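You operate a simulated robot arm through the tools that you are given. There is no shell and no other tool. Be economical: measure what you need, move in short steps, check, and stop when the job is done.

The job below is to be done with a simulated robot arm. You get a single attempt, and the scene is never put back.

## Task
Take the blue hand pad on the blue panel on the table and put it away on the top of the wooden bench. Then put the panel on the blue panel on the table away on the lower shelf of the panel rack. Then press the button of the white lamp to switch it off. Then fetch the blue cover and set it on the top of the wooden bench. Then switch the white switch on. Then stack the white battery pack from the top of the wooden bench on top of the green battery pack. Then take the green bulb and leave it on the yellow plate. Then take the tagged bag on the top of the wooden bench and put it away on the lower shelf of the wooden bench. Do these in the order given. Set down upright: green bulb.

Only the result counts: the job must be done as asked and must still hold three seconds after the hand-in. Knocking over, shifting, dropping, spilling or breaking anything else fails it. A push-on lid holds only when it is set on centred and level and pressed home; a screw cap is set on level and turned clockwise until tight.

## Robot
A 7-joint arm with a two-finger parallel gripper on a trunk, on a base that drives. Base frame: it is fixed to the floor where the robot stands at the start and does not move with it; the origin is under the middle of the robot, x ahead of it, y to its left, z up; the surface under the hand at the start is at about z = 0.85. Lengths are in m, angles in rad, forces in N, time in s.
Its first joint turns from -2.897 to 2.897 rad. Places, roughly: battery pack [-4.5, 2, 1]; blue cover [-4.75, -0.25, 0.75]; blue hand pad (6x5x5 cm) [0.6, -0.2, 0.9]; button of the white lamp [0.5, 0.2, 0.4]; green bulb (4x4x6 cm) [-5.3, 1.7, 0.9]; lower shelf of the panel rack (57x25 cm) [0.68, 1.9, 0.66]; lower shelf of the wooden bench [-4.7, 1.8, 0.3]; panel (26x24x7 cm) [0.9, -0.3, 0.9]; tagged bag [-5.5, 2, 1]; top of the wooden bench [-4.7, 1.9, 0.9]; white switch [-4.5, 1.7, 0.9]; yellow plate (12x8x1 cm) [-5.9, 2, 0.9]. Payload 1.57 kg.
The tool frame sits at the grasp point between the pads (the TCP): z along the fingers, y along the line on which they close. The tips reach 0.03 m beyond it. Largest opening 0.11 m; finger width 0.024, thickness 0.012; the body of the gripper, 0.048 by 0.112 m, starts 0.078 m behind the TCP.
Orientation is that of the tool frame in the base frame, as a unit quaternion [w, x, y, z]. With the fingers straight down and closing along the base's y, the tool's x points along the base's -x, its y along +y and its z along -z.

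## Interface
- The arm moves only by the tool jog_arm. Its argument "motion" is a list of rows, each a list of 2 entries, a list of its own where there are three numbers: the shift along the tool's x, y, z in units of 200 mm (1.0 is 200 mm), then the turn, a rotation vector about the tool's x, y, z in units of 120 degrees (1.0 is 120 degrees). In form: [[[dx, dy, dz], [rx, ry, rz]], ...]. A call has 1 to 10 rows; each row is the pose to reach, as a shift and turn from the pose commanded when the call began, along the tool's axes at that moment. "fingers" is the finger opening in m, from 0 to 0.11, set as the call begins (left out, the last holds). A call with a number of a shift or a turn outside -1 to 1 is refused whole. Rows are played at 5 a second. More than 0.05 m and 0.15 rad between two rows, or a gripper value outside its range, and nothing of the call is played. Where a pose cannot be reached the arm comes as near as it can. A force on the tool above 40 N (or 10 N above the force at the start of the call, whichever is more), or a blocked arm, ends the call early, and 0.2 s more pass. The fingers move at their own pace (about 0.108 m/s each) and stop on an object; they squeeze with about 42 N. The grip force told is the motor's: it shows also when the fingers shut on nothing. Time passes only in rows, and 0.2 s behind the last, so rows that repeat a pose let the fingers close. It gives the time, the measured TCP pose, the force on the tool (base axes), the opening and the grip force at its end, in the units of the frame above (readings bear some noise), with the torque about the TCP (base axes, N m) and any sound that the robot's microphone picked up.
- Cameras (640 x 400 px; columns grow to the right, rows downward): "scene" is now at [0.4999, 0.175, 1.3825]; the picture's right is [-0.26, -0.97, 0.00], its down [-0.62, 0.17, -0.77] and it looks along [0.74, -0.20, -0.64] (base axes); focal length 214 px, centre (320, 200). "wrist" rides on the gripper at [0.07, 0.016, -0.141] in the tool frame; the picture's right is [-0.23, 0.97, 0.00], its down [-0.85, -0.20, -0.48] and it looks along [-0.47, -0.11, 0.88] (tool axes); focal length 222 px, centre (320, 200). There is no depth. A picture from a camera that has moved, and an enlarged one, comes with that camera's place and axes in the base frame and with its lens. The place of the scene camera against the robot may be out by one fixed shift of up to 0.012 m in any direction.
- grab_frame(camera): a new picture of that camera. The clock stands still meanwhile.
- move_column(by): slides the trunk up (or, below 0, down) by that many m; the arm and the scene camera ride with it, the base frame stays. It gives what a move gives, with no picture.
- steer(legs): drives the robot by 1 to 6 legs, each [ahead, left, turn to the left] in m, m and rad, along the robot's own axes; the way and the turn of a leg run together, so that a leg with both is an arc; at most 1.5 m and 3.142 rad a leg. The arm and the cameras ride along, it lands a little off, and it stops where it bumps. It gives what a move gives.
- aim_head(pan, tilt): turns the head with the scene camera to pan (to the left, within 1.798 rad either way) and tilt (down, from -0.506 to 1.204), counted from straight ahead of the robot. It gives what a move gives.
- inspect(camera, box): a new picture of the part [left, top, right, bottom] of that camera's present view, enlarged. The clock stands still meanwhile.
- hand_in(): hands the job in; it is judged then, once.

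Work in short steps. Places have to be worked out from the pictures, the camera data and where the tool is seen: move nearer, look again, correct. Check each grasp and each placing, and mend what went wrong. You have 207 turns and 184 pictures in all, those below and enlarged ones among them. Open the gripper and draw the arm clear of the work before you hand the job in, unless the task says otherwise; then end with one line.

The tools are called after "Request:" as name(argument=value, ...) on one line, values as JSON. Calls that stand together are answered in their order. jog_arm: Moves the arm, as the interface text tells. Its arguments: {"type":"object","properties":{"motion":{"type":"array"},"fingers":{"type":"number"}},"required":["motion"]} The other tools are called the same way: move_column (by) slides the trunk up or down; steer (legs) drives the base; aim_head (pan, tilt) turns the head that bears the scene camera; grab_frame (camera) takes a picture; inspect (camera, box) takes an enlarged picture of a part of a camera's view; hand_in () hands the job in.

At the start:

```text
t: 0.0
eef_pos: [0.6632, 0.2055, 1.281]
tcp_rot: [0.0, 0.0, 1.0, 0.0]
ft_force: [0.4, -0.2, 1.2]
moment: [-0.01, 0.01, 0.01]
opening: 0.1098
finger_force: 0.1
trunk travel left (down, up): [-0.425, 0.185]
robot x, y, heading: [0.0034, 0.0003, 0.0]
head pan, tilt: [-0.264, 0.695]
```

scene: 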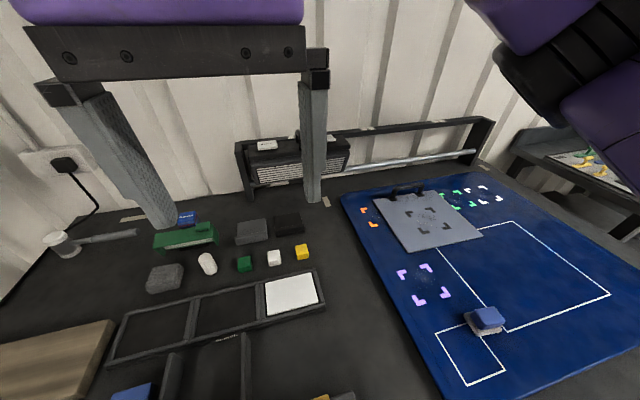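
wrist: 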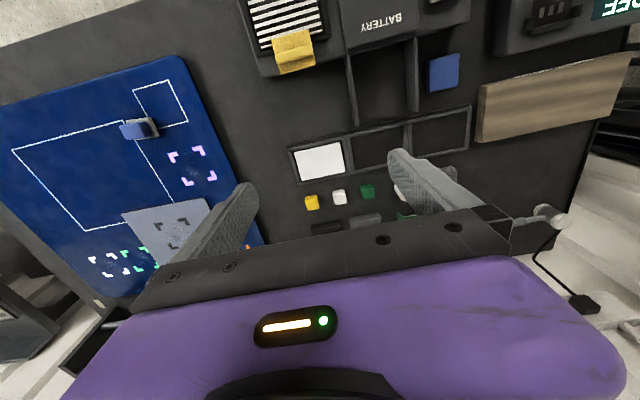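

I'll take a closer look at the pad and the panel before moving.

Request:
inspect(camera="scene", box=[430, 280, 550, 355])

Request:
inspect(camera="scene", box=[340, 160, 520, 272])

Request:
inspect(camera="wrist", box=[90, 90, 250, 190])

```text
5.33 times, centred on (490, 318) of scene
camera zoom: at [0.4999, 0.175, 1.3825], right [-0.26, -0.97, 0.0], down [-0.62, 0.17, -0.77], along [0.74, -0.2, -0.64], focal length 1144 px, centre (-587, -427)
```

zoom: 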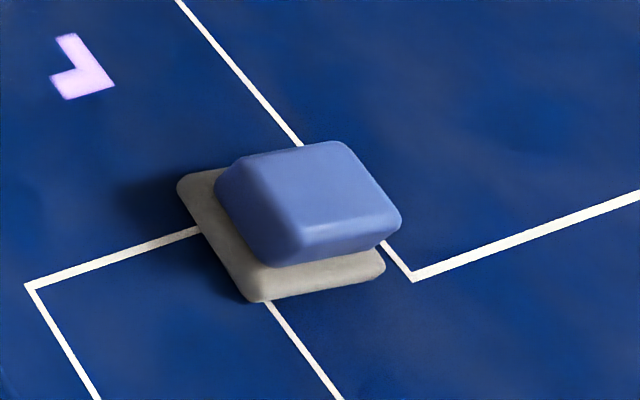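

```text
3.56 times, centred on (430, 216) of scene
camera zoom: at [0.4999, 0.175, 1.3825], right [-0.26, -0.97, 0.0], down [-0.62, 0.17, -0.77], along [0.74, -0.2, -0.64], focal length 763 px, centre (-71, 143)
```

zoom: 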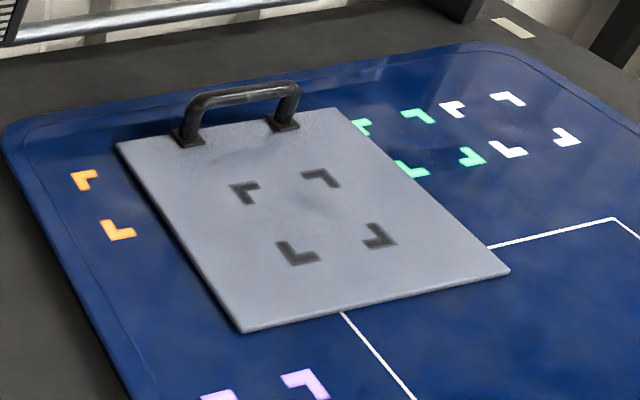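

```text
4.00 times, centred on (170, 140) of wrist
camera zoom: at [0.594, 0.2211, 1.424], right [0.23, 0.97, 0.0], down [0.85, -0.2, 0.48], along [0.47, -0.11, -0.88], focal length 888 px, centre (920, 440)
```

zoom: 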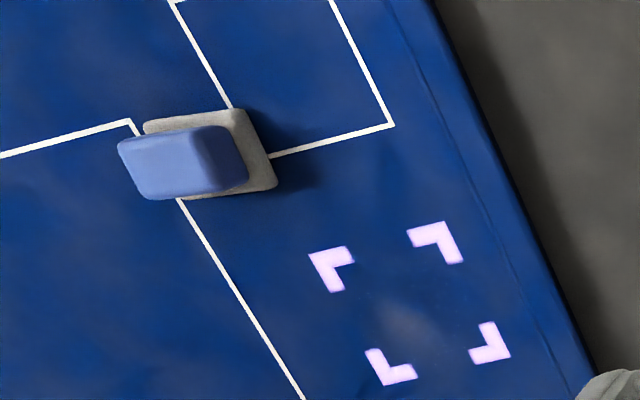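

Pad is estimated at about [0.593, -0.227], aligned with the base axes. I move the arm above it in two short calls.

Request:
jog_arm(motion=[[[0.04, -0.2, 0.08], [0, 0, 0]], [[0.08, -0.4, 0.16], [0, 0, 0]], [[0.12, -0.6, 0.24], [0, 0, 0]], [[0.16, -0.8, 0.32], [0, 0, 0]], [[0.18, -1.0, 0.4], [0, 0, 0]]])

Request:
jog_arm(motion=[[[0.04, -0.2, 0.08], [0, 0, 0]], [[0.08, -0.4, 0.16], [0, 0, 0]], [[0.12, -0.6, 0.24], [0, 0, 0]], [[0.16, -0.8, 0.32], [0, 0, 0]], [[0.18, -1.0, 0.4], [0, 0, 0]], [[0.18, -1.0, 0.6], [0, 0, 0]]])

Request:
grab_frame(camera="wrist")

Request:
grab_frame(camera="scene")

```text
t: 1.2
eef_pos: [0.6278, 0.003, 1.2021]
tcp_rot: [0.0, 0.0, 1.0, 0.0]
ft_force: [-0.6, 0.4, 0.9]
moment: [-0.05, 0.0, 0.01]
opening: 0.1101
finger_force: 0.0
trunk travel left (down, up): [-0.425, 0.185]
robot x, y, heading: [-0.0037, -0.0042, -0.0]
head pan, tilt: [-0.264, 0.695]
```

```text
t: 2.6
eef_pos: [0.5899, -0.1971, 1.0789]
tcp_rot: [0.0, 0.0, 1.0, 0.0]
ft_force: [0.2, -0.4, -0.3]
moment: [0.02, 0.0, 0.02]
opening: 0.1099
finger_force: 0.1
trunk travel left (down, up): [-0.425, 0.185]
robot x, y, heading: [0.0002, -0.0026, 0.003]
head pan, tilt: [-0.264, 0.695]
```

```text
178 pictures are left
camera wrist: at [0.5203, -0.1816, 1.2213], right [0.23, 0.97, 0.0], down [0.86, -0.2, 0.48], along [0.47, -0.11, -0.88], focal length 222 px, centre (320, 200)
```

wrist: 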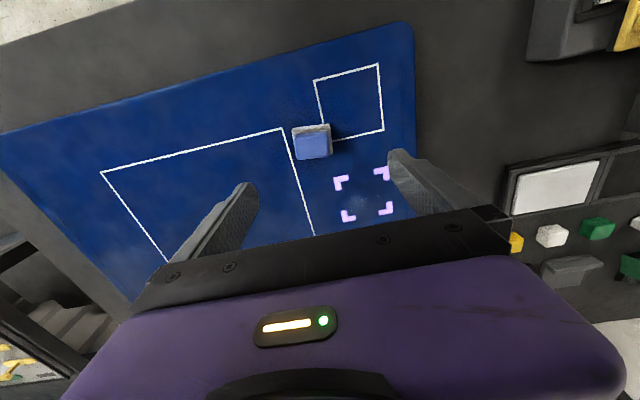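

```text
177 pictures are left
camera scene: at [0.4998, 0.1749, 1.3826], right [-0.26, -0.97, 0.0], down [-0.62, 0.17, -0.77], along [0.74, -0.2, -0.64], focal length 214 px, centre (320, 200)
```

scene: 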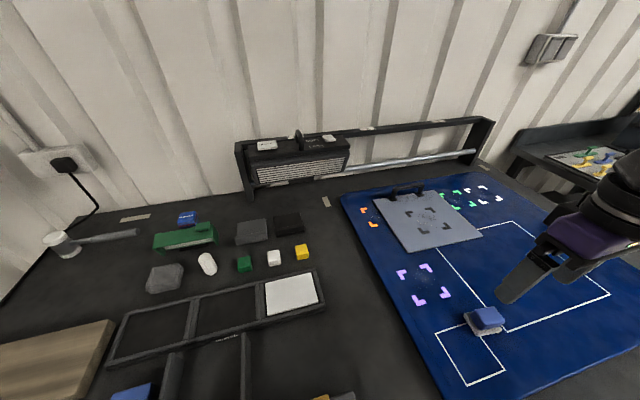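

Wrist view puts the pad around [0.600, -0.211]; I zoom in for precise edges.

Request:
inspect(camera="wrist", box=[272, 110, 352, 160])

```text
8.00 times, centred on (312, 135) of wrist
camera zoom: at [0.5203, -0.1816, 1.2213], right [0.23, 0.97, 0.0], down [0.86, -0.2, 0.48], along [0.47, -0.11, -0.88], focal length 1777 px, centre (384, 720)
```

zoom: 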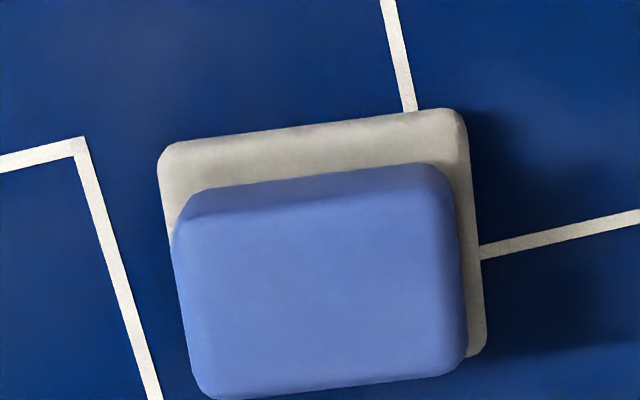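

Pad centre refined to [0.604, -0.213], yaw about -7°. Descend with matching yaw, open fingers.

Request:
jog_arm(motion=[[[-0.066, -0.09, 0.0], [0, 0, 0.057]], [[-0.066, -0.09, 0.22], [0, 0, 0.057]], [[-0.066, -0.09, 0.44], [0, 0, 0.057]], [[-0.066, -0.09, 0.66], [0, 0, 0.057]], [[-0.066, -0.09, 0.82], [0, 0, 0.057]]])

Request:
grab_frame(camera="wrist")

Request:
inspect(camera="scene", box=[400, 220, 640, 370])

```text
t: 3.8
eef_pos: [0.6061, -0.2131, 0.9166]
tcp_rot: [0.001, 0.06, 0.998, 0.001]
ft_force: [0.2, -0.2, 0.1]
moment: [0.0, -0.01, -0.05]
opening: 0.11
finger_force: 0.0
trunk travel left (down, up): [-0.425, 0.185]
robot x, y, heading: [-0.0002, 0.0, -0.001]
head pan, tilt: [-0.264, 0.695]
```

```text
175 pictures are left
camera wrist: at [0.5384, -0.1897, 1.0584], right [0.34, 0.94, 0.0], down [0.82, -0.3, 0.48], along [0.45, -0.16, -0.88], focal length 222 px, centre (320, 200)
```

wrist: 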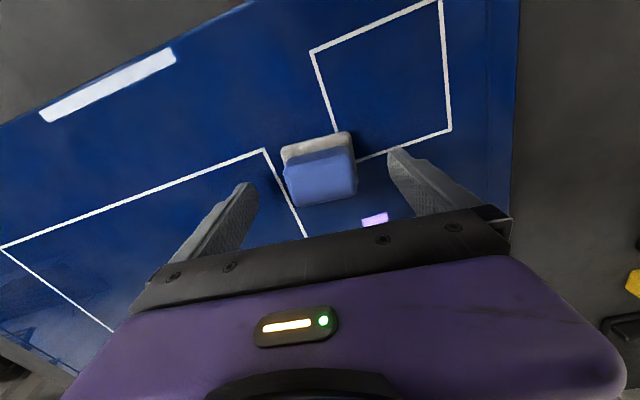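

```text
2.67 times, centred on (520, 295) of scene
camera zoom: at [0.4998, 0.1749, 1.3826], right [-0.26, -0.97, 0.0], down [-0.62, 0.17, -0.77], along [0.74, -0.2, -0.64], focal length 572 px, centre (-213, -53)
```

zoom: 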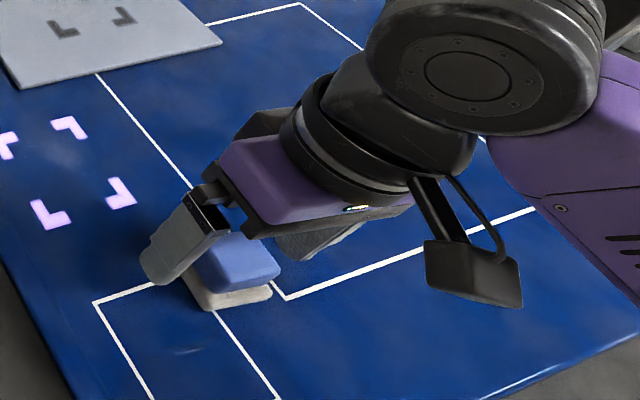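

Pad lies between the fingers. Lower 25 mm and close.

Request:
jog_arm(motion=[[[0, 0, 0.12], [0, 0, 0]], [[0, 0, 0.12], [0, 0, 0]]])

Request:
jog_arm(motion=[[[0, 0, 0], [0, 0, 0]], [[0, 0, 0], [0, 0, 0]], [[0, 0, 0], [0, 0, 0]], [[0, 0, 0], [0, 0, 0]]], fingers=0.0)

Request:
jog_arm(motion=[[[0, 0, -0.1], [0, 0, 0]], [[0, 0, -0.35], [0, 0, 0]], [[0, 0, -0.6], [0, 0, 0]], [[0, 0, -0.8], [0, 0, 0]], [[0, 0, -1.0], [0, 0, 0]]])

Request:
grab_frame(camera="wrist")

```text
t: 4.2
eef_pos: [0.6056, -0.2139, 0.9016]
tcp_rot: [0.003, 0.059, 0.998, 0.001]
ft_force: [-3.0, 0.7, 8.0]
moment: [-0.1, 0.22, -0.18]
opening: 0.109
finger_force: 0.0
trunk travel left (down, up): [-0.425, 0.185]
robot x, y, heading: [0.0002, 0.0033, 0.002]
head pan, tilt: [-0.264, 0.695]
stopped in row 1: the force on the tool passed its limit at 135 N (the readings are from after the stop); the commanded pose is now the measured one
```

```text
t: 5.2
eef_pos: [0.6054, -0.2145, 0.9018]
tcp_rot: [0.003, 0.059, 0.998, -0.001]
ft_force: [3.9, -3.0, 24.8]
moment: [-0.15, 0.09, 0.13]
opening: 0.057
finger_force: 42.0
trunk travel left (down, up): [-0.425, 0.185]
robot x, y, heading: [-0.0006, 0.0016, -0.002]
head pan, tilt: [-0.264, 0.695]
```

```text
t: 6.4
eef_pos: [0.6059, -0.2119, 1.1028]
tcp_rot: [0.003, 0.06, 0.998, 0.0]
ft_force: [0.3, 0.8, -0.2]
moment: [0.03, 0.02, 0.03]
opening: 0.0568
finger_force: 42.1
trunk travel left (down, up): [-0.425, 0.185]
robot x, y, heading: [-0.0017, -0.0029, -0.002]
head pan, tilt: [-0.264, 0.695]
```

```text
173 pictures are left
camera wrist: at [0.5387, -0.1888, 1.244], right [0.34, 0.94, 0.0], down [0.82, -0.3, 0.48], along [0.45, -0.16, -0.88], focal length 222 px, centre (320, 200)
```

wrist: 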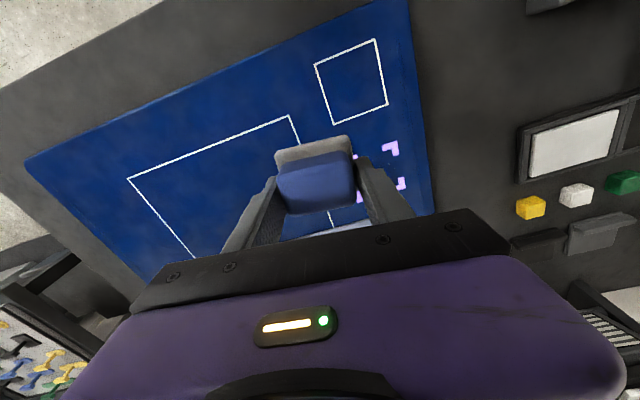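

Pad held (opening 0.057). Board surface is at about z=0.87. Now back off from the table and look around toward the bench.

Request:
steer(legs=[[-0.6, 0, 0], [0, 0, 1.5708]])

Request:
aim_head(pan=1.0, tilt=0.3)

Request:
grab_frame(camera="scene")

Request:
aim_head(pan=-0.3, tilt=0.4)

Request:
grab_frame(camera="scene")

```text
t: 13.5
eef_pos: [-0.3692, 0.5988, 1.1019]
tcp_rot: [0.002, -0.657, 0.754, 0.001]
ft_force: [-0.2, 0.4, -0.5]
moment: [0.02, 0.02, 0.0]
opening: 0.0565
finger_force: 41.6
trunk travel left (down, up): [-0.425, 0.185]
robot x, y, heading: [-0.5958, -0.0064, 1.553]
head pan, tilt: [-0.264, 0.695]
```

```text
t: 15.0
eef_pos: [-0.3695, 0.599, 1.1017]
tcp_rot: [0.002, -0.656, 0.754, 0.002]
ft_force: [-0.1, -0.6, -0.6]
moment: [0.01, 0.02, -0.02]
opening: 0.0565
finger_force: 41.7
trunk travel left (down, up): [-0.425, 0.185]
robot x, y, heading: [-0.5925, -0.0017, 1.552]
head pan, tilt: [1.0, 0.3]
```

```text
172 pictures are left
camera scene: at [-0.8732, 0.4765, 1.4181], right [0.56, 0.83, 0.0], down [0.25, -0.16, -0.96], along [-0.79, 0.53, -0.3], focal length 214 px, centre (320, 200)
```

scene: 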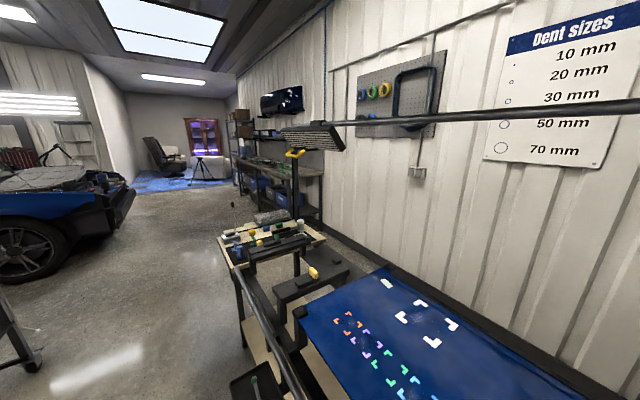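

```text
t: 16.4
eef_pos: [-0.371, 0.5999, 1.1014]
tcp_rot: [0.002, -0.657, 0.754, 0.002]
ft_force: [0.0, -0.4, -0.4]
moment: [-0.03, -0.01, -0.01]
opening: 0.0567
finger_force: 42.6
trunk travel left (down, up): [-0.425, 0.185]
robot x, y, heading: [-0.5973, -0.0041, 1.555]
head pan, tilt: [-0.3, 0.4]
```

```text
171 pictures are left
camera scene: at [-0.7667, 0.5126, 1.4089], right [0.95, -0.31, 0.0], down [-0.12, -0.37, -0.92], along [0.29, 0.88, -0.39], focal length 214 px, centre (320, 200)
```

scene: 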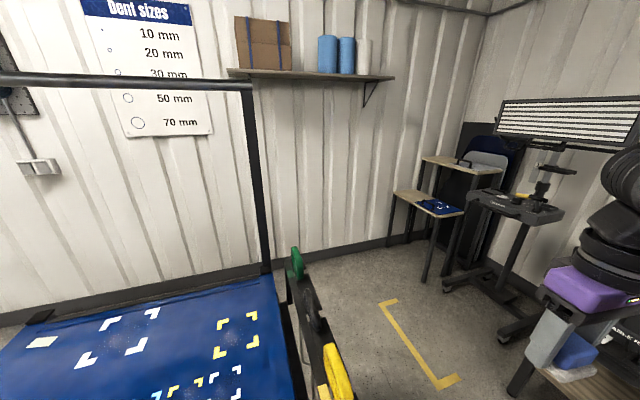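

There is a corridor between the car (left) and tables (right); the wooden bench is ahead along -x. Turn to face -x and drive 1.5 m, keeping y≈0.1, then look again.

Request:
steer(legs=[[0, 0, 1.587], [1.5, -0.1, 0]])

Request:
aim_head(pan=-0.3, tilt=0.3)

Request:
grab_frame(camera="scene")

Request:
aim_head(pan=0.4, tilt=0.45)

Request:
grab_frame(camera="scene")

```text
refused: leg 2 is longer than a leg can be; nothing moved
```

```text
t: 17.1
eef_pos: [-0.3702, 0.5984, 1.102]
tcp_rot: [0.002, -0.656, 0.754, 0.001]
ft_force: [-0.3, -0.2, 0.4]
moment: [0.01, -0.03, 0.01]
opening: 0.0567
finger_force: 42.4
trunk travel left (down, up): [-0.425, 0.185]
robot x, y, heading: [-0.5943, -0.0027, 1.553]
head pan, tilt: [-0.3, 0.3]
```

```text
170 pictures are left
camera scene: at [-0.7664, 0.5133, 1.4181], right [0.95, -0.31, 0.0], down [-0.09, -0.28, -0.96], along [0.3, 0.91, -0.3], focal length 214 px, centre (320, 200)
```

scene: 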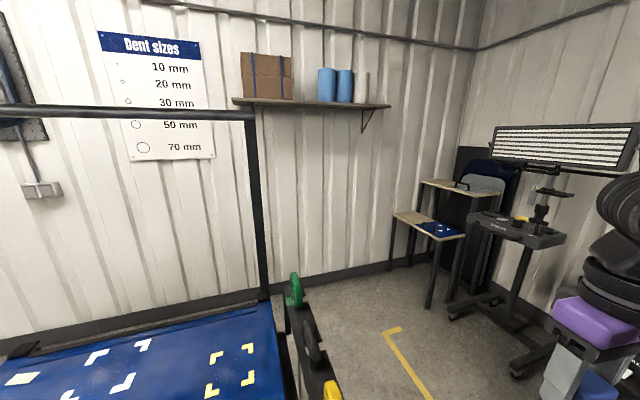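

```text
t: 18.2
eef_pos: [-0.3704, 0.5977, 1.1015]
tcp_rot: [0.002, -0.656, 0.754, 0.002]
ft_force: [0.6, 0.1, -0.7]
moment: [0.0, 0.0, -0.01]
opening: 0.0568
finger_force: 42.3
trunk travel left (down, up): [-0.425, 0.185]
robot x, y, heading: [-0.5941, -0.0021, 1.553]
head pan, tilt: [0.4, 0.45]
```

```text
169 pictures are left
camera scene: at [-0.8297, 0.5099, 1.4043], right [0.93, 0.37, 0.0], down [0.16, -0.4, -0.9], along [-0.33, 0.84, -0.44], focal length 214 px, centre (320, 200)
```

scene: 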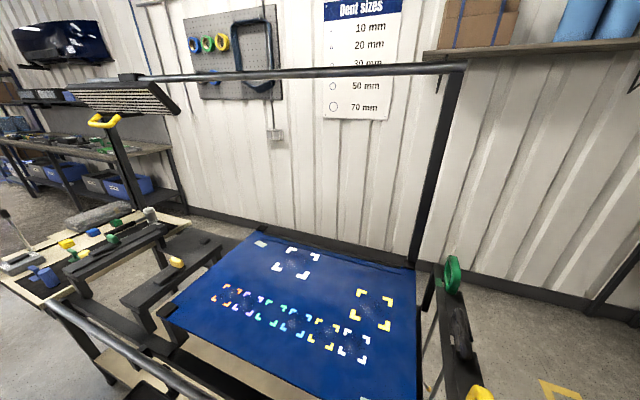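

Leg was over the limit; repeat slightly shorter.

Request:
steer(legs=[[0, 0, 1.587], [1.45, -0.08, 0]])

Request:
aim_head(pan=-0.2, tilt=0.35)

Request:
grab_frame(camera="scene")

```text
t: 29.3
eef_pos: [-2.6494, 0.2681, 1.1023]
tcp_rot: [0.0, 0.998, -0.055, -0.003]
ft_force: [0.1, -0.2, -0.2]
moment: [-0.03, -0.01, 0.03]
opening: 0.0566
finger_force: 42.0
trunk travel left (down, up): [-0.425, 0.185]
robot x, y, heading: [-2.0439, 0.0577, -3.13]
head pan, tilt: [0.4, 0.45]
```

```text
t: 30.3
eef_pos: [-2.6489, 0.2672, 1.1015]
tcp_rot: [0.0, 0.998, -0.055, -0.002]
ft_force: [-0.1, -0.3, -0.6]
moment: [0.01, 0.0, 0.0]
opening: 0.0568
finger_force: 42.3
trunk travel left (down, up): [-0.425, 0.185]
robot x, y, heading: [-2.0417, 0.0594, -3.134]
head pan, tilt: [-0.201, 0.351]
```

```text
168 pictures are left
camera scene: at [-2.5673, -0.1293, 1.4134], right [0.19, 0.98, 0.0], down [0.34, -0.07, -0.94], along [-0.92, 0.18, -0.34], focal length 214 px, centre (320, 200)
```

scene: 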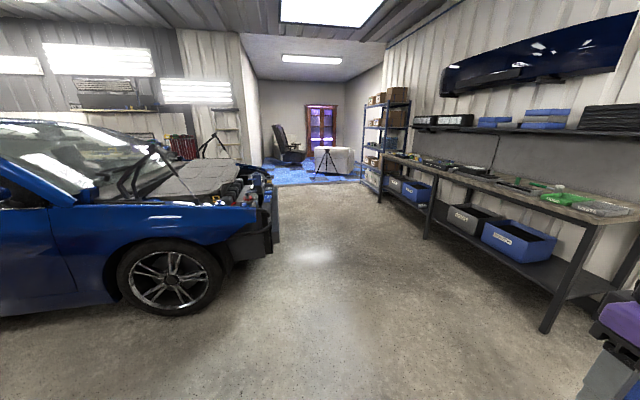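

The bench is on the right, free floor ahead. I zoom in on the bench top.

Request:
inspect(camera="scene", box=[370, 130, 640, 298])

Request:
inspect(camera="scene", box=[90, 120, 300, 270])

```text
2.37 times, centred on (505, 214) of scene
camera zoom: at [-2.5673, -0.1293, 1.4134], right [0.19, 0.98, 0.0], down [0.34, -0.07, -0.94], along [-0.92, 0.18, -0.34], focal length 508 px, centre (-118, 167)
```

zoom: 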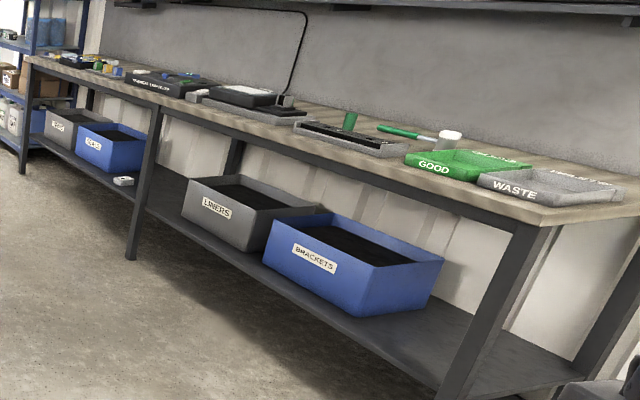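

```text
2.67 times, centred on (195, 195) of scene
camera zoom: at [-2.5673, -0.1293, 1.4134], right [0.19, 0.98, 0.0], down [0.34, -0.07, -0.94], along [-0.92, 0.18, -0.34], focal length 572 px, centre (653, 213)
```

zoom: 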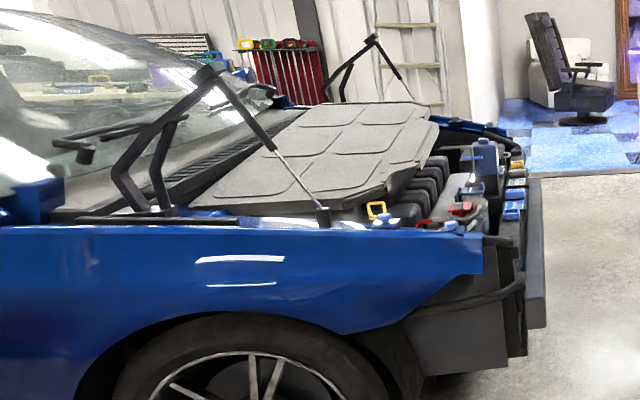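

Drive to in front of the bench at about [-4.4, 0.95], facing +y.

Request:
steer(legs=[[1.35, -0.45, 0], [1.0, -0.43, 0], [0, 0, -1.57]])

Request:
aim_head(pan=0.6, tilt=0.55)

Request:
grab_frame(camera="scene")

Request:
aim_head(pan=-0.4, tilt=0.6)

Request:
grab_frame(camera="scene")

```text
t: 46.4
eef_pos: [-4.194, 1.5356, 1.1014]
tcp_rot: [0.002, -0.666, 0.746, 0.002]
ft_force: [0.7, 0.7, 0.5]
moment: [0.02, 0.01, 0.0]
opening: 0.0568
finger_force: 42.6
trunk travel left (down, up): [-0.425, 0.185]
robot x, y, heading: [-4.4009, 0.9264, 1.579]
head pan, tilt: [-0.201, 0.351]
```

```text
t: 47.5
eef_pos: [-4.1935, 1.5351, 1.1014]
tcp_rot: [0.001, -0.667, 0.745, 0.002]
ft_force: [-0.1, -0.3, -0.4]
moment: [0.0, 0.03, -0.02]
opening: 0.057
finger_force: 42.2
trunk travel left (down, up): [-0.425, 0.185]
robot x, y, heading: [-4.401, 0.9285, 1.578]
head pan, tilt: [0.6, 0.55]
```

```text
165 pictures are left
camera scene: at [-4.6657, 1.424, 1.3952], right [0.82, 0.57, 0.0], down [0.3, -0.43, -0.85], along [-0.49, 0.7, -0.52], focal length 214 px, centre (320, 200)
```

scene: 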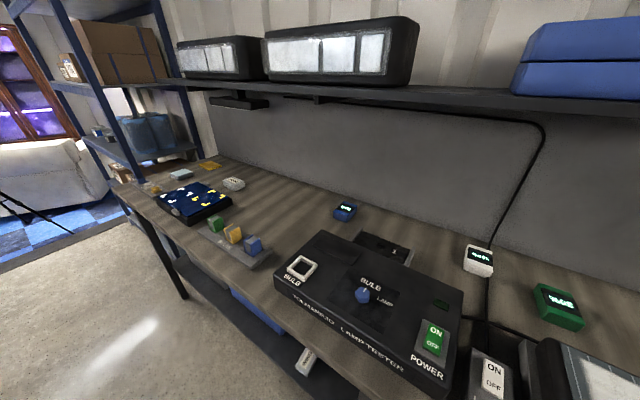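

```text
t: 48.8
eef_pos: [-4.1933, 1.5346, 1.1018]
tcp_rot: [0.001, -0.667, 0.745, 0.002]
ft_force: [-1.4, -0.1, -0.5]
moment: [0.01, 0.0, 0.0]
opening: 0.0567
finger_force: 42.1
trunk travel left (down, up): [-0.425, 0.185]
robot x, y, heading: [-4.4032, 0.9286, 1.578]
head pan, tilt: [-0.4, 0.6]
```

```text
164 pictures are left
camera scene: at [-4.5808, 1.432, 1.3907], right [0.92, -0.38, 0.0], down [-0.22, -0.52, -0.83], along [0.31, 0.76, -0.56], focal length 214 px, centre (320, 200)
```

scene: 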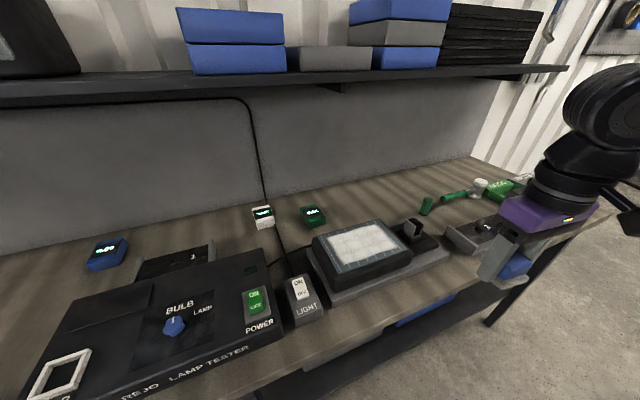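

I check the right part of the bench for free space.

Request:
aim_head(pan=-0.75, tilt=0.6)

Request:
grab_frame(camera="scene")

Request:
grab_frame(camera="wrist")

```text
t: 49.6
eef_pos: [-4.193, 1.5356, 1.101]
tcp_rot: [0.002, -0.666, 0.746, 0.001]
ft_force: [0.0, -0.1, -0.3]
moment: [0.02, 0.02, 0.02]
opening: 0.0568
finger_force: 42.4
trunk travel left (down, up): [-0.425, 0.185]
robot x, y, heading: [-4.3997, 0.9252, 1.575]
head pan, tilt: [-0.75, 0.6]
```

```text
163 pictures are left
camera scene: at [-4.5547, 1.4154, 1.3907], right [0.74, -0.68, 0.0], down [-0.38, -0.42, -0.83], along [0.56, 0.61, -0.56], focal length 214 px, centre (320, 200)
```

scene: 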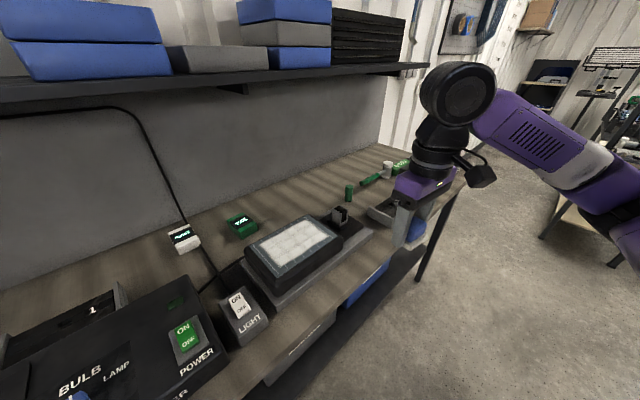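

```text
162 pictures are left
camera wrist: at [-4.2164, 1.4665, 1.2437], right [-0.94, 0.33, 0.0], down [0.29, 0.83, 0.48], along [0.16, 0.46, -0.88], focal length 222 px, centre (320, 200)
```

wrist: 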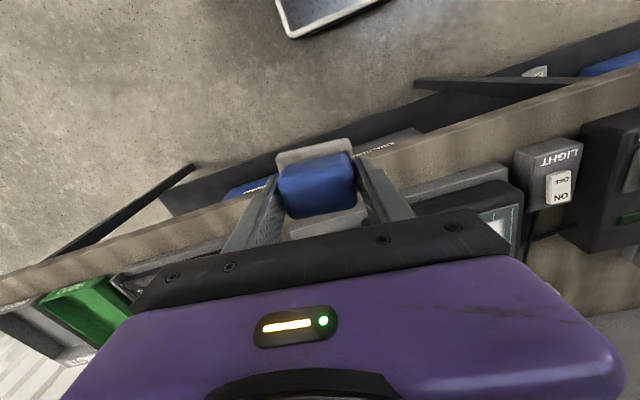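

Empty space exists behind the light box around [-4.07, 1.97], under the overhead shelf (z≈1.33). I'll lower the trunk so the arm stays low: raise TCP 0.12 first, then lower trunk 0.2.

Request:
jog_arm(motion=[[[0, 0, -0.2], [0, 0, 0]], [[0, 0, -0.4], [0, 0, 0]], [[0, 0, -0.6], [0, 0, 0]]])

Request:
move_column(by=-0.2)

Request:
grab_frame(camera="scene")

```text
t: 50.5
eef_pos: [-4.1916, 1.5347, 1.2215]
tcp_rot: [0.001, -0.666, 0.746, 0.002]
ft_force: [-0.1, 1.0, -0.4]
moment: [-0.03, 0.03, -0.03]
opening: 0.0567
finger_force: 42.0
trunk travel left (down, up): [-0.425, 0.185]
robot x, y, heading: [-4.4029, 0.9254, 1.578]
head pan, tilt: [-0.75, 0.6]
```

```text
t: 52.6
eef_pos: [-4.1913, 1.5349, 1.0208]
tcp_rot: [0.002, -0.667, 0.745, 0.001]
ft_force: [-0.5, -0.7, -0.2]
moment: [0.0, 0.01, 0.01]
opening: 0.0568
finger_force: 42.1
trunk travel left (down, up): [-0.225, 0.385]
robot x, y, heading: [-4.3998, 0.929, 1.577]
head pan, tilt: [-0.75, 0.6]
```

```text
161 pictures are left
camera scene: at [-4.5547, 1.4154, 1.1907], right [0.74, -0.68, 0.0], down [-0.38, -0.42, -0.83], along [0.56, 0.61, -0.56], focal length 214 px, centre (320, 200)
```

scene: 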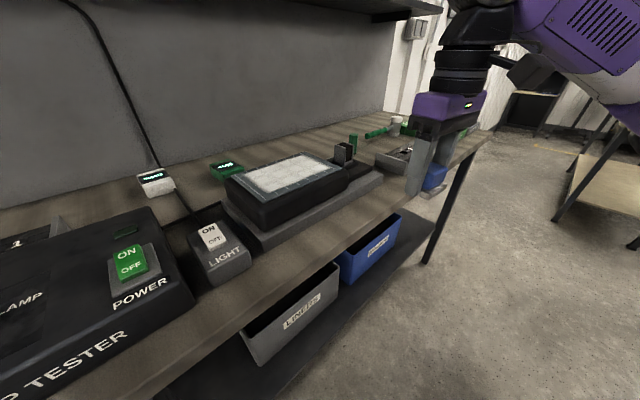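

Shelf front edge ≈ y 1.9 at z 1.33; clip on the light tray reaches z≈1.0 at [-4.14,1.77]; a free spot is [-4.11, 1.96]. Lower trunk further while keeping TCP up, then shift the robot right.

Request:
jog_arm(motion=[[[0, 0, -0.2], [0, 0, 0]], [[0, 0, -0.4], [0, 0, 0]], [[0, 0, -0.6], [0, 0, 0]], [[0, 0, -0.8], [0, 0, -0.05]], [[0, 0, -1.0], [0, 0, -0.057]]])

Request:
move_column(by=-0.15)

Request:
steer(legs=[[0.08, -0.16, 0]])

Request:
grab_frame(camera="wrist")

Request:
grab_frame(camera="scene")

```text
t: 53.7
eef_pos: [-4.1688, 1.5349, 1.1418]
tcp_rot: [0.072, 0.706, -0.701, -0.076]
ft_force: [-0.2, 0.1, -0.1]
moment: [0.02, 0.0, 0.0]
opening: 0.0566
finger_force: 41.9
out of reach, approached as far as the arm can: row 5
trunk travel left (down, up): [-0.225, 0.385]
robot x, y, heading: [-4.4012, 0.9269, 1.575]
head pan, tilt: [-0.75, 0.6]
stopped in row 5: the arm was blocked; the commanded pose is now the measured one
```

```text
t: 55.5
eef_pos: [-4.1699, 1.535, 0.993]
tcp_rot: [0.072, 0.706, -0.701, -0.077]
ft_force: [-0.2, 0.4, -0.8]
moment: [-0.04, 0.02, -0.02]
opening: 0.0567
finger_force: 41.7
trunk travel left (down, up): [-0.075, 0.535]
robot x, y, heading: [-4.4, 0.9291, 1.583]
head pan, tilt: [-0.75, 0.6]
```

```text
t: 57.0
eef_pos: [-4.0087, 1.6177, 0.9919]
tcp_rot: [0.072, 0.704, -0.702, -0.077]
ft_force: [-0.4, 0.7, -0.5]
moment: [-0.01, -0.01, 0.03]
opening: 0.0566
finger_force: 41.8
trunk travel left (down, up): [-0.075, 0.535]
robot x, y, heading: [-4.2438, 1.0087, 1.572]
head pan, tilt: [-0.75, 0.6]
```

```text
160 pictures are left
camera wrist: at [-3.9936, 1.546, 1.1341], right [-0.95, 0.22, 0.2], down [0.29, 0.85, 0.43], along [-0.08, 0.47, -0.88], focal length 222 px, centre (320, 200)
```

wrist: 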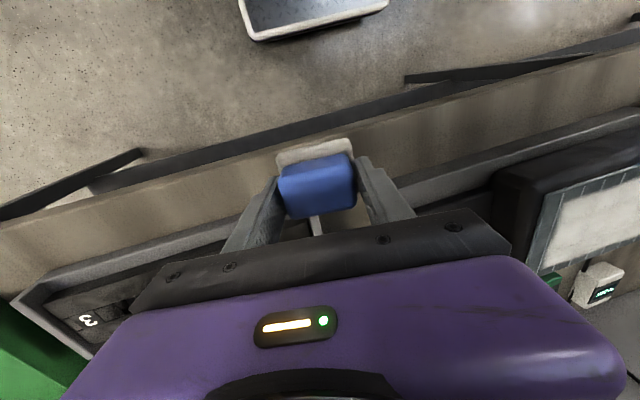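

```text
159 pictures are left
camera scene: at [-4.3937, 1.4986, 1.0407], right [0.73, -0.68, 0.0], down [-0.38, -0.41, -0.83], along [0.56, 0.61, -0.56], focal length 214 px, centre (320, 200)
```

scene: 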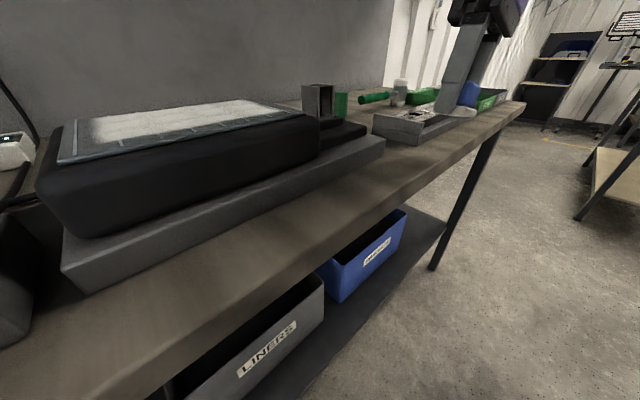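

The low-trunk/high-TCP pose hit a joint limit and tilted the gripper 0.21 rad. I restore the trunk by +0.15 and re-level the tool while lowering slightly.

Request:
move_column(by=0.15)

Request:
jog_arm(motion=[[[0, -0.02, 0.1], [0.033, 0, 0]], [[0, -0.05, 0.25], [0.067, 0, 0]], [[0, -0.084, 0.39], [0.1006, 0, 0]]])

```text
t: 58.7
eef_pos: [-4.0082, 1.617, 1.1417]
tcp_rot: [0.072, 0.704, -0.702, -0.077]
ft_force: [0.5, -0.6, -0.1]
moment: [-0.01, 0.0, 0.03]
opening: 0.0565
finger_force: 42.6
trunk travel left (down, up): [-0.225, 0.385]
robot x, y, heading: [-4.2438, 1.0097, 1.571]
head pan, tilt: [-0.75, 0.6]
```

```text
t: 59.5
eef_pos: [-4.01, 1.616, 1.0609]
tcp_rot: [-0.004, 0.708, -0.706, -0.002]
ft_force: [0.2, 0.4, -0.5]
moment: [0.02, 0.01, -0.01]
opening: 0.0567
finger_force: 41.5
trunk travel left (down, up): [-0.225, 0.385]
robot x, y, heading: [-4.2432, 1.0103, 1.571]
head pan, tilt: [-0.75, 0.6]
```

Level again. Move toward the free spot, first half, and look.

Request:
jog_arm(motion=[[[-0.2, 0.1, 0], [0, 0, 0]], [[-0.4, 0.2, 0], [0, 0, 0]], [[-0.6, 0.3, 0], [0, 0, 0]], [[-0.8, 0.4, 0], [0, 0, 0]], [[-1.0, 0.5, 0], [0, 0, 0]]])

Request:
aim_head(pan=-0.4, tilt=0.4)

Request:
grab_frame(camera="wrist")

Request:
grab_frame(camera="scene")

```text
t: 60.7
eef_pos: [-4.1073, 1.8193, 1.0655]
tcp_rot: [0.003, -0.707, 0.707, 0.002]
ft_force: [0.2, -0.4, 0.0]
moment: [0.02, 0.06, 0.01]
opening: 0.0568
finger_force: 42.6
trunk travel left (down, up): [-0.225, 0.385]
robot x, y, heading: [-4.243, 1.01, 1.578]
head pan, tilt: [-0.75, 0.6]
```

```text
t: 61.5
eef_pos: [-4.1087, 1.8184, 1.0642]
tcp_rot: [-0.003, 0.708, -0.707, -0.002]
ft_force: [-0.2, 0.0, -0.5]
moment: [-0.01, -0.01, 0.03]
opening: 0.0564
finger_force: 42.1
trunk travel left (down, up): [-0.225, 0.385]
robot x, y, heading: [-4.244, 1.0111, 1.574]
head pan, tilt: [-0.4, 0.4]
```

```text
158 pictures are left
camera wrist: at [-4.1241, 1.7474, 1.2062], right [-0.97, 0.23, 0.0], down [0.2, 0.85, 0.48], along [0.11, 0.47, -0.87], focal length 222 px, centre (320, 200)
```

wrist: 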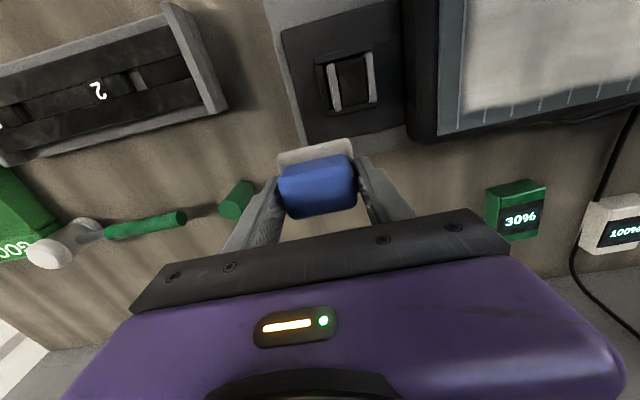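

```text
157 pictures are left
camera scene: at [-4.418, 1.5192, 1.2088], right [0.92, -0.39, 0.0], down [-0.15, -0.36, -0.92], along [0.36, 0.85, -0.39], focal length 214 px, centre (320, 200)
```

scene: 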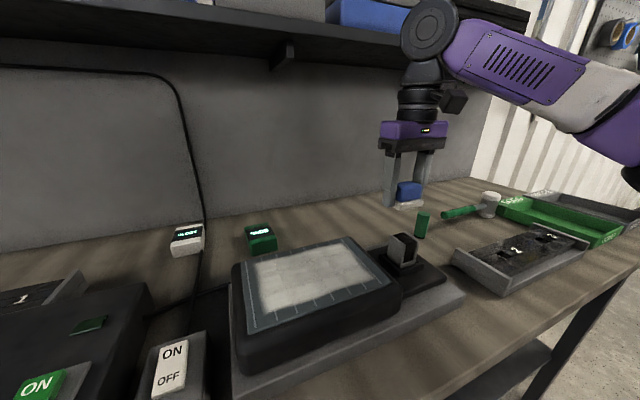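

Continue: forward to y≈1.93, then lower to TCP z≈0.98 and look.

Request:
jog_arm(motion=[[[-0.2, 0.02, 0], [0, 0, 0]], [[-0.4, 0.02, 0.05], [0, 0, 0]], [[-0.55, 0.02, 0.22], [0, 0, 0]], [[-0.55, 0.02, 0.41], [0, 0, 0]]])

Request:
grab_frame(camera="scene")

Request:
grab_frame(camera="wrist")

```text
t: 62.5
eef_pos: [-4.1116, 1.9273, 0.9813]
tcp_rot: [-0.003, 0.708, -0.706, -0.002]
ft_force: [0.0, -0.6, -0.6]
moment: [0.03, -0.08, -0.01]
opening: 0.0568
finger_force: 42.1
trunk travel left (down, up): [-0.225, 0.385]
robot x, y, heading: [-4.2388, 1.0089, 1.574]
head pan, tilt: [-0.4, 0.4]
```

```text
156 pictures are left
camera scene: at [-4.4182, 1.519, 1.2091], right [0.92, -0.39, 0.0], down [-0.15, -0.36, -0.92], along [0.36, 0.85, -0.39], focal length 214 px, centre (320, 200)
```

scene: 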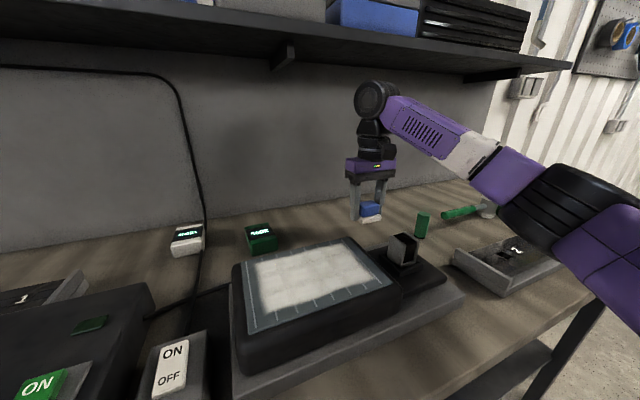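

```text
155 pictures are left
camera wrist: at [-4.1276, 1.8566, 1.123], right [-0.97, 0.23, 0.0], down [0.2, 0.85, 0.48], along [0.11, 0.47, -0.87], focal length 222 px, centre (320, 200)
```

wrist: 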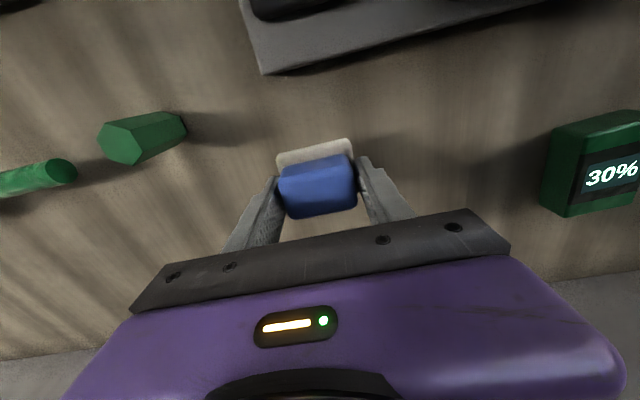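

Clear all around. Lower slowly until contact.

Request:
jog_arm(motion=[[[0, 0, 0.05], [0, 0, 0]], [[0, 0, 0.09], [0, 0, 0]], [[0, 0, 0.12], [0, 0, 0]], [[0, 0, 0.15], [0, 0, 0]], [[0, 0, 0.18], [0, 0, 0]], [[0, 0, 0.21], [0, 0, 0]], [[0, 0, 0.24], [0, 0, 0]], [[0, 0, 0.27], [0, 0, 0]], [[0, 0, 0.3], [0, 0, 0]], [[0, 0, 0.33], [0, 0, 0]]])

```text
t: 64.6
eef_pos: [-4.1125, 1.9285, 0.9301]
tcp_rot: [-0.007, 0.708, -0.707, -0.005]
ft_force: [-0.9, -5.1, 14.2]
moment: [-0.57, 0.21, 0.04]
opening: 0.0566
finger_force: 42.2
trunk travel left (down, up): [-0.225, 0.385]
robot x, y, heading: [-4.2456, 1.011, 1.573]
head pan, tilt: [-0.4, 0.4]
stopped in row 10: the force on the tool passed its limit at 47 N (the readings are from after the stop); the commanded pose is now the measured one
```

Contact; bench top ≈0.90. Open to release and rise.

Request:
jog_arm(motion=[[[0, 0, 0], [0, 0, 0]], [[0, 0, 0], [0, 0, 0]], [[0, 0, -0.1], [0, 0, 0]], [[0, 0, -0.25], [0, 0, 0]], [[0, 0, -0.4], [0, 0, 0]]], fingers=0.09)

Request:
grab_frame(camera="wrist")

```text
t: 65.8
eef_pos: [-4.1107, 1.9275, 1.0095]
tcp_rot: [-0.007, 0.707, -0.707, -0.005]
ft_force: [0.2, 0.5, -0.7]
moment: [-0.01, 0.01, -0.01]
opening: 0.0898
finger_force: 0.1
trunk travel left (down, up): [-0.225, 0.385]
robot x, y, heading: [-4.2419, 1.0116, 1.576]
head pan, tilt: [-0.4, 0.4]
```

```text
154 pictures are left
camera wrist: at [-4.1271, 1.8558, 1.1502], right [-0.97, 0.23, 0.0], down [0.2, 0.85, 0.49], along [0.11, 0.48, -0.87], focal length 222 px, centre (320, 200)
```

wrist: 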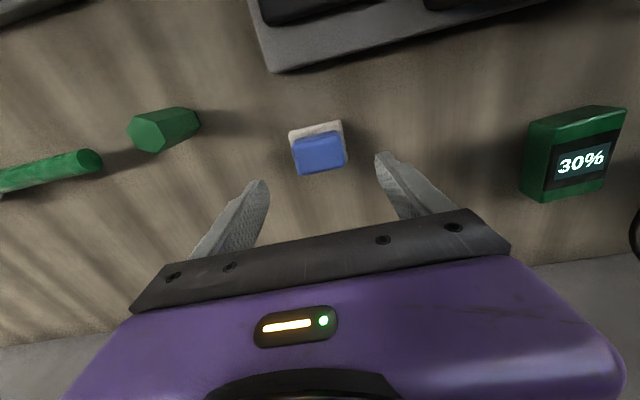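

Pad is on the bench. Retract the arm from under the shelf, raise trunk, and head back.

Request:
jog_arm(motion=[[[0.1, 0, -0.15], [0, 0, 0]], [[0.3, 0, -0.27], [0, 0, 0]], [[0.5, 0, -0.3], [0, 0, 0]], [[0.7, 0, -0.3], [0, 0, 0]], [[0.9, 0, -0.3], [0, 0, 0]], [[1.0, 0, -0.3], [0, 0, 0]]], fingers=0.11)

Request:
jog_arm(motion=[[[0.2, 0, 0], [0, 0, 0]], [[0.4, 0, 0], [0, 0, 0]], [[0.5, 0, 0], [0, 0, 0]]])

Request:
move_column(by=0.2)

Request:
steer(legs=[[-0.2, 0, 0], [0, 0, -1.57], [1.2, -0.4, 0], [1.0, -0.35, 0], [1.0, -0.1, 0]])

Request:
aim_head(pan=0.3, tilt=0.4)

Request:
grab_frame(camera="scene")

```text
t: 67.2
eef_pos: [-4.1139, 1.7268, 1.0639]
tcp_rot: [-0.006, 0.707, -0.707, -0.005]
ft_force: [0.0, 0.4, 0.5]
moment: [-0.01, -0.01, -0.02]
opening: 0.11
finger_force: 0.0
trunk travel left (down, up): [-0.225, 0.385]
robot x, y, heading: [-4.2442, 1.0109, 1.575]
head pan, tilt: [-0.4, 0.4]
```

```text
t: 68.0
eef_pos: [-4.1116, 1.6257, 1.0632]
tcp_rot: [-0.006, 0.708, -0.706, -0.005]
ft_force: [0.5, 0.7, -0.3]
moment: [-0.01, 0.03, 0.02]
opening: 0.1098
finger_force: 0.0
trunk travel left (down, up): [-0.225, 0.385]
robot x, y, heading: [-4.2447, 1.0121, 1.571]
head pan, tilt: [-0.4, 0.4]
```

```text
t: 70.1
eef_pos: [-4.112, 1.6265, 1.2633]
tcp_rot: [-0.006, 0.707, -0.707, -0.005]
ft_force: [-0.9, 0.0, 0.0]
moment: [-0.04, -0.01, -0.01]
opening: 0.1099
finger_force: 0.1
trunk travel left (down, up): [-0.425, 0.185]
robot x, y, heading: [-4.2381, 1.0104, 1.573]
head pan, tilt: [-0.4, 0.4]
```

```text
t: 91.3
eef_pos: [-0.4495, -0.2466, 1.2629]
tcp_rot: [0.008, 0.022, 1.0, -0.001]
ft_force: [0.5, 0.2, 0.2]
moment: [-0.01, -0.01, 0.0]
opening: 0.1098
finger_force: 0.0
trunk travel left (down, up): [-0.425, 0.185]
robot x, y, heading: [-1.0625, -0.0867, -0.044]
head pan, tilt: [-0.4, 0.4]
```

```text
t: 92.4
eef_pos: [-0.4501, -0.2447, 1.2638]
tcp_rot: [0.008, 0.022, 1.0, -0.001]
ft_force: [-1.1, 0.3, -1.0]
moment: [0.01, -0.02, 0.02]
opening: 0.1102
finger_force: 0.1
trunk travel left (down, up): [-0.425, 0.185]
robot x, y, heading: [-1.0576, -0.0899, -0.045]
head pan, tilt: [0.3, 0.4]
```

```text
153 pictures are left
camera scene: at [-0.5445, 0.1147, 1.4089], right [0.26, -0.97, 0.0], down [-0.38, -0.1, -0.92], along [0.89, 0.23, -0.39], focal length 214 px, centre (320, 200)
```

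scene: 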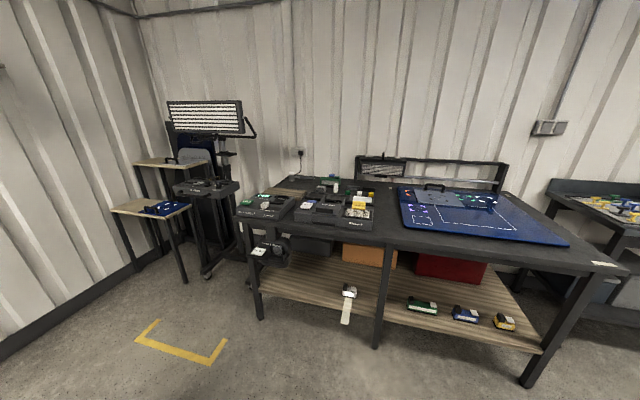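

Good overview. Zoom on the table shelf lamps, the panel, and the rack.

Request:
inspect(camera="scene", box=[300, 260, 400, 330])

Request:
inspect(camera="scene", box=[390, 170, 530, 258])

Request:
inspect(camera="scene", box=[90, 90, 260, 290])

```text
5.71 times, centred on (350, 295) of scene
camera zoom: at [-0.5445, 0.1147, 1.4089], right [0.26, -0.97, 0.0], down [-0.38, -0.1, -0.92], along [0.89, 0.23, -0.39], focal length 1226 px, centre (149, -343)
```

zoom: 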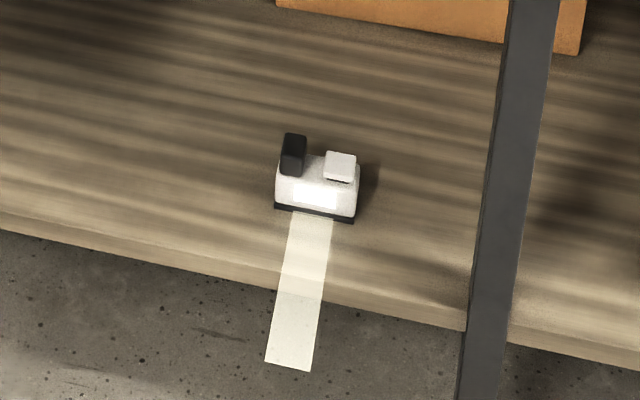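

```text
4.55 times, centred on (460, 214) of scene
camera zoom: at [-0.5445, 0.1147, 1.4089], right [0.26, -0.97, 0.0], down [-0.38, -0.1, -0.92], along [0.89, 0.23, -0.39], focal length 975 px, centre (-316, 136)
```

zoom: 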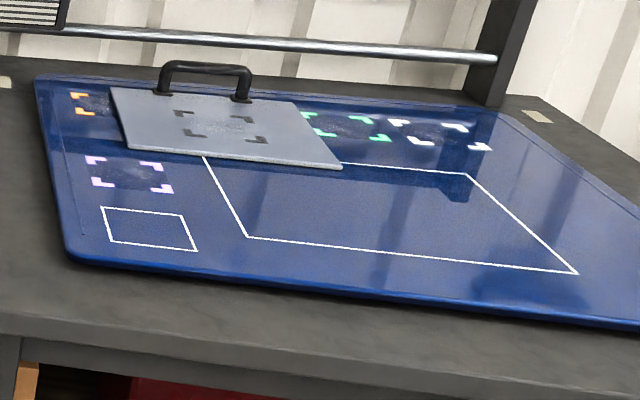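

```text
2.00 times, centred on (175, 190) of scene
camera zoom: at [-0.5445, 0.1147, 1.4089], right [0.26, -0.97, 0.0], down [-0.38, -0.1, -0.92], along [0.89, 0.23, -0.39], focal length 429 px, centre (610, 220)
```

zoom: 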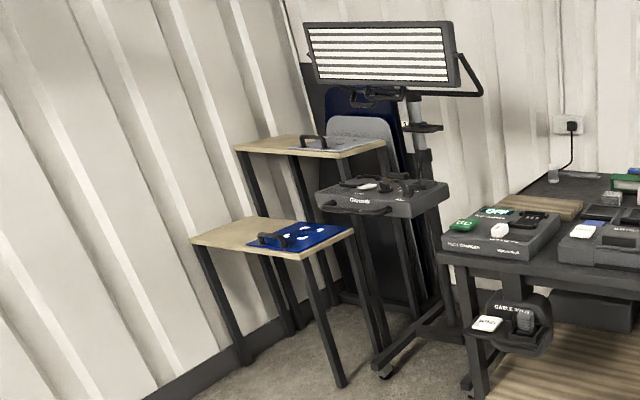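

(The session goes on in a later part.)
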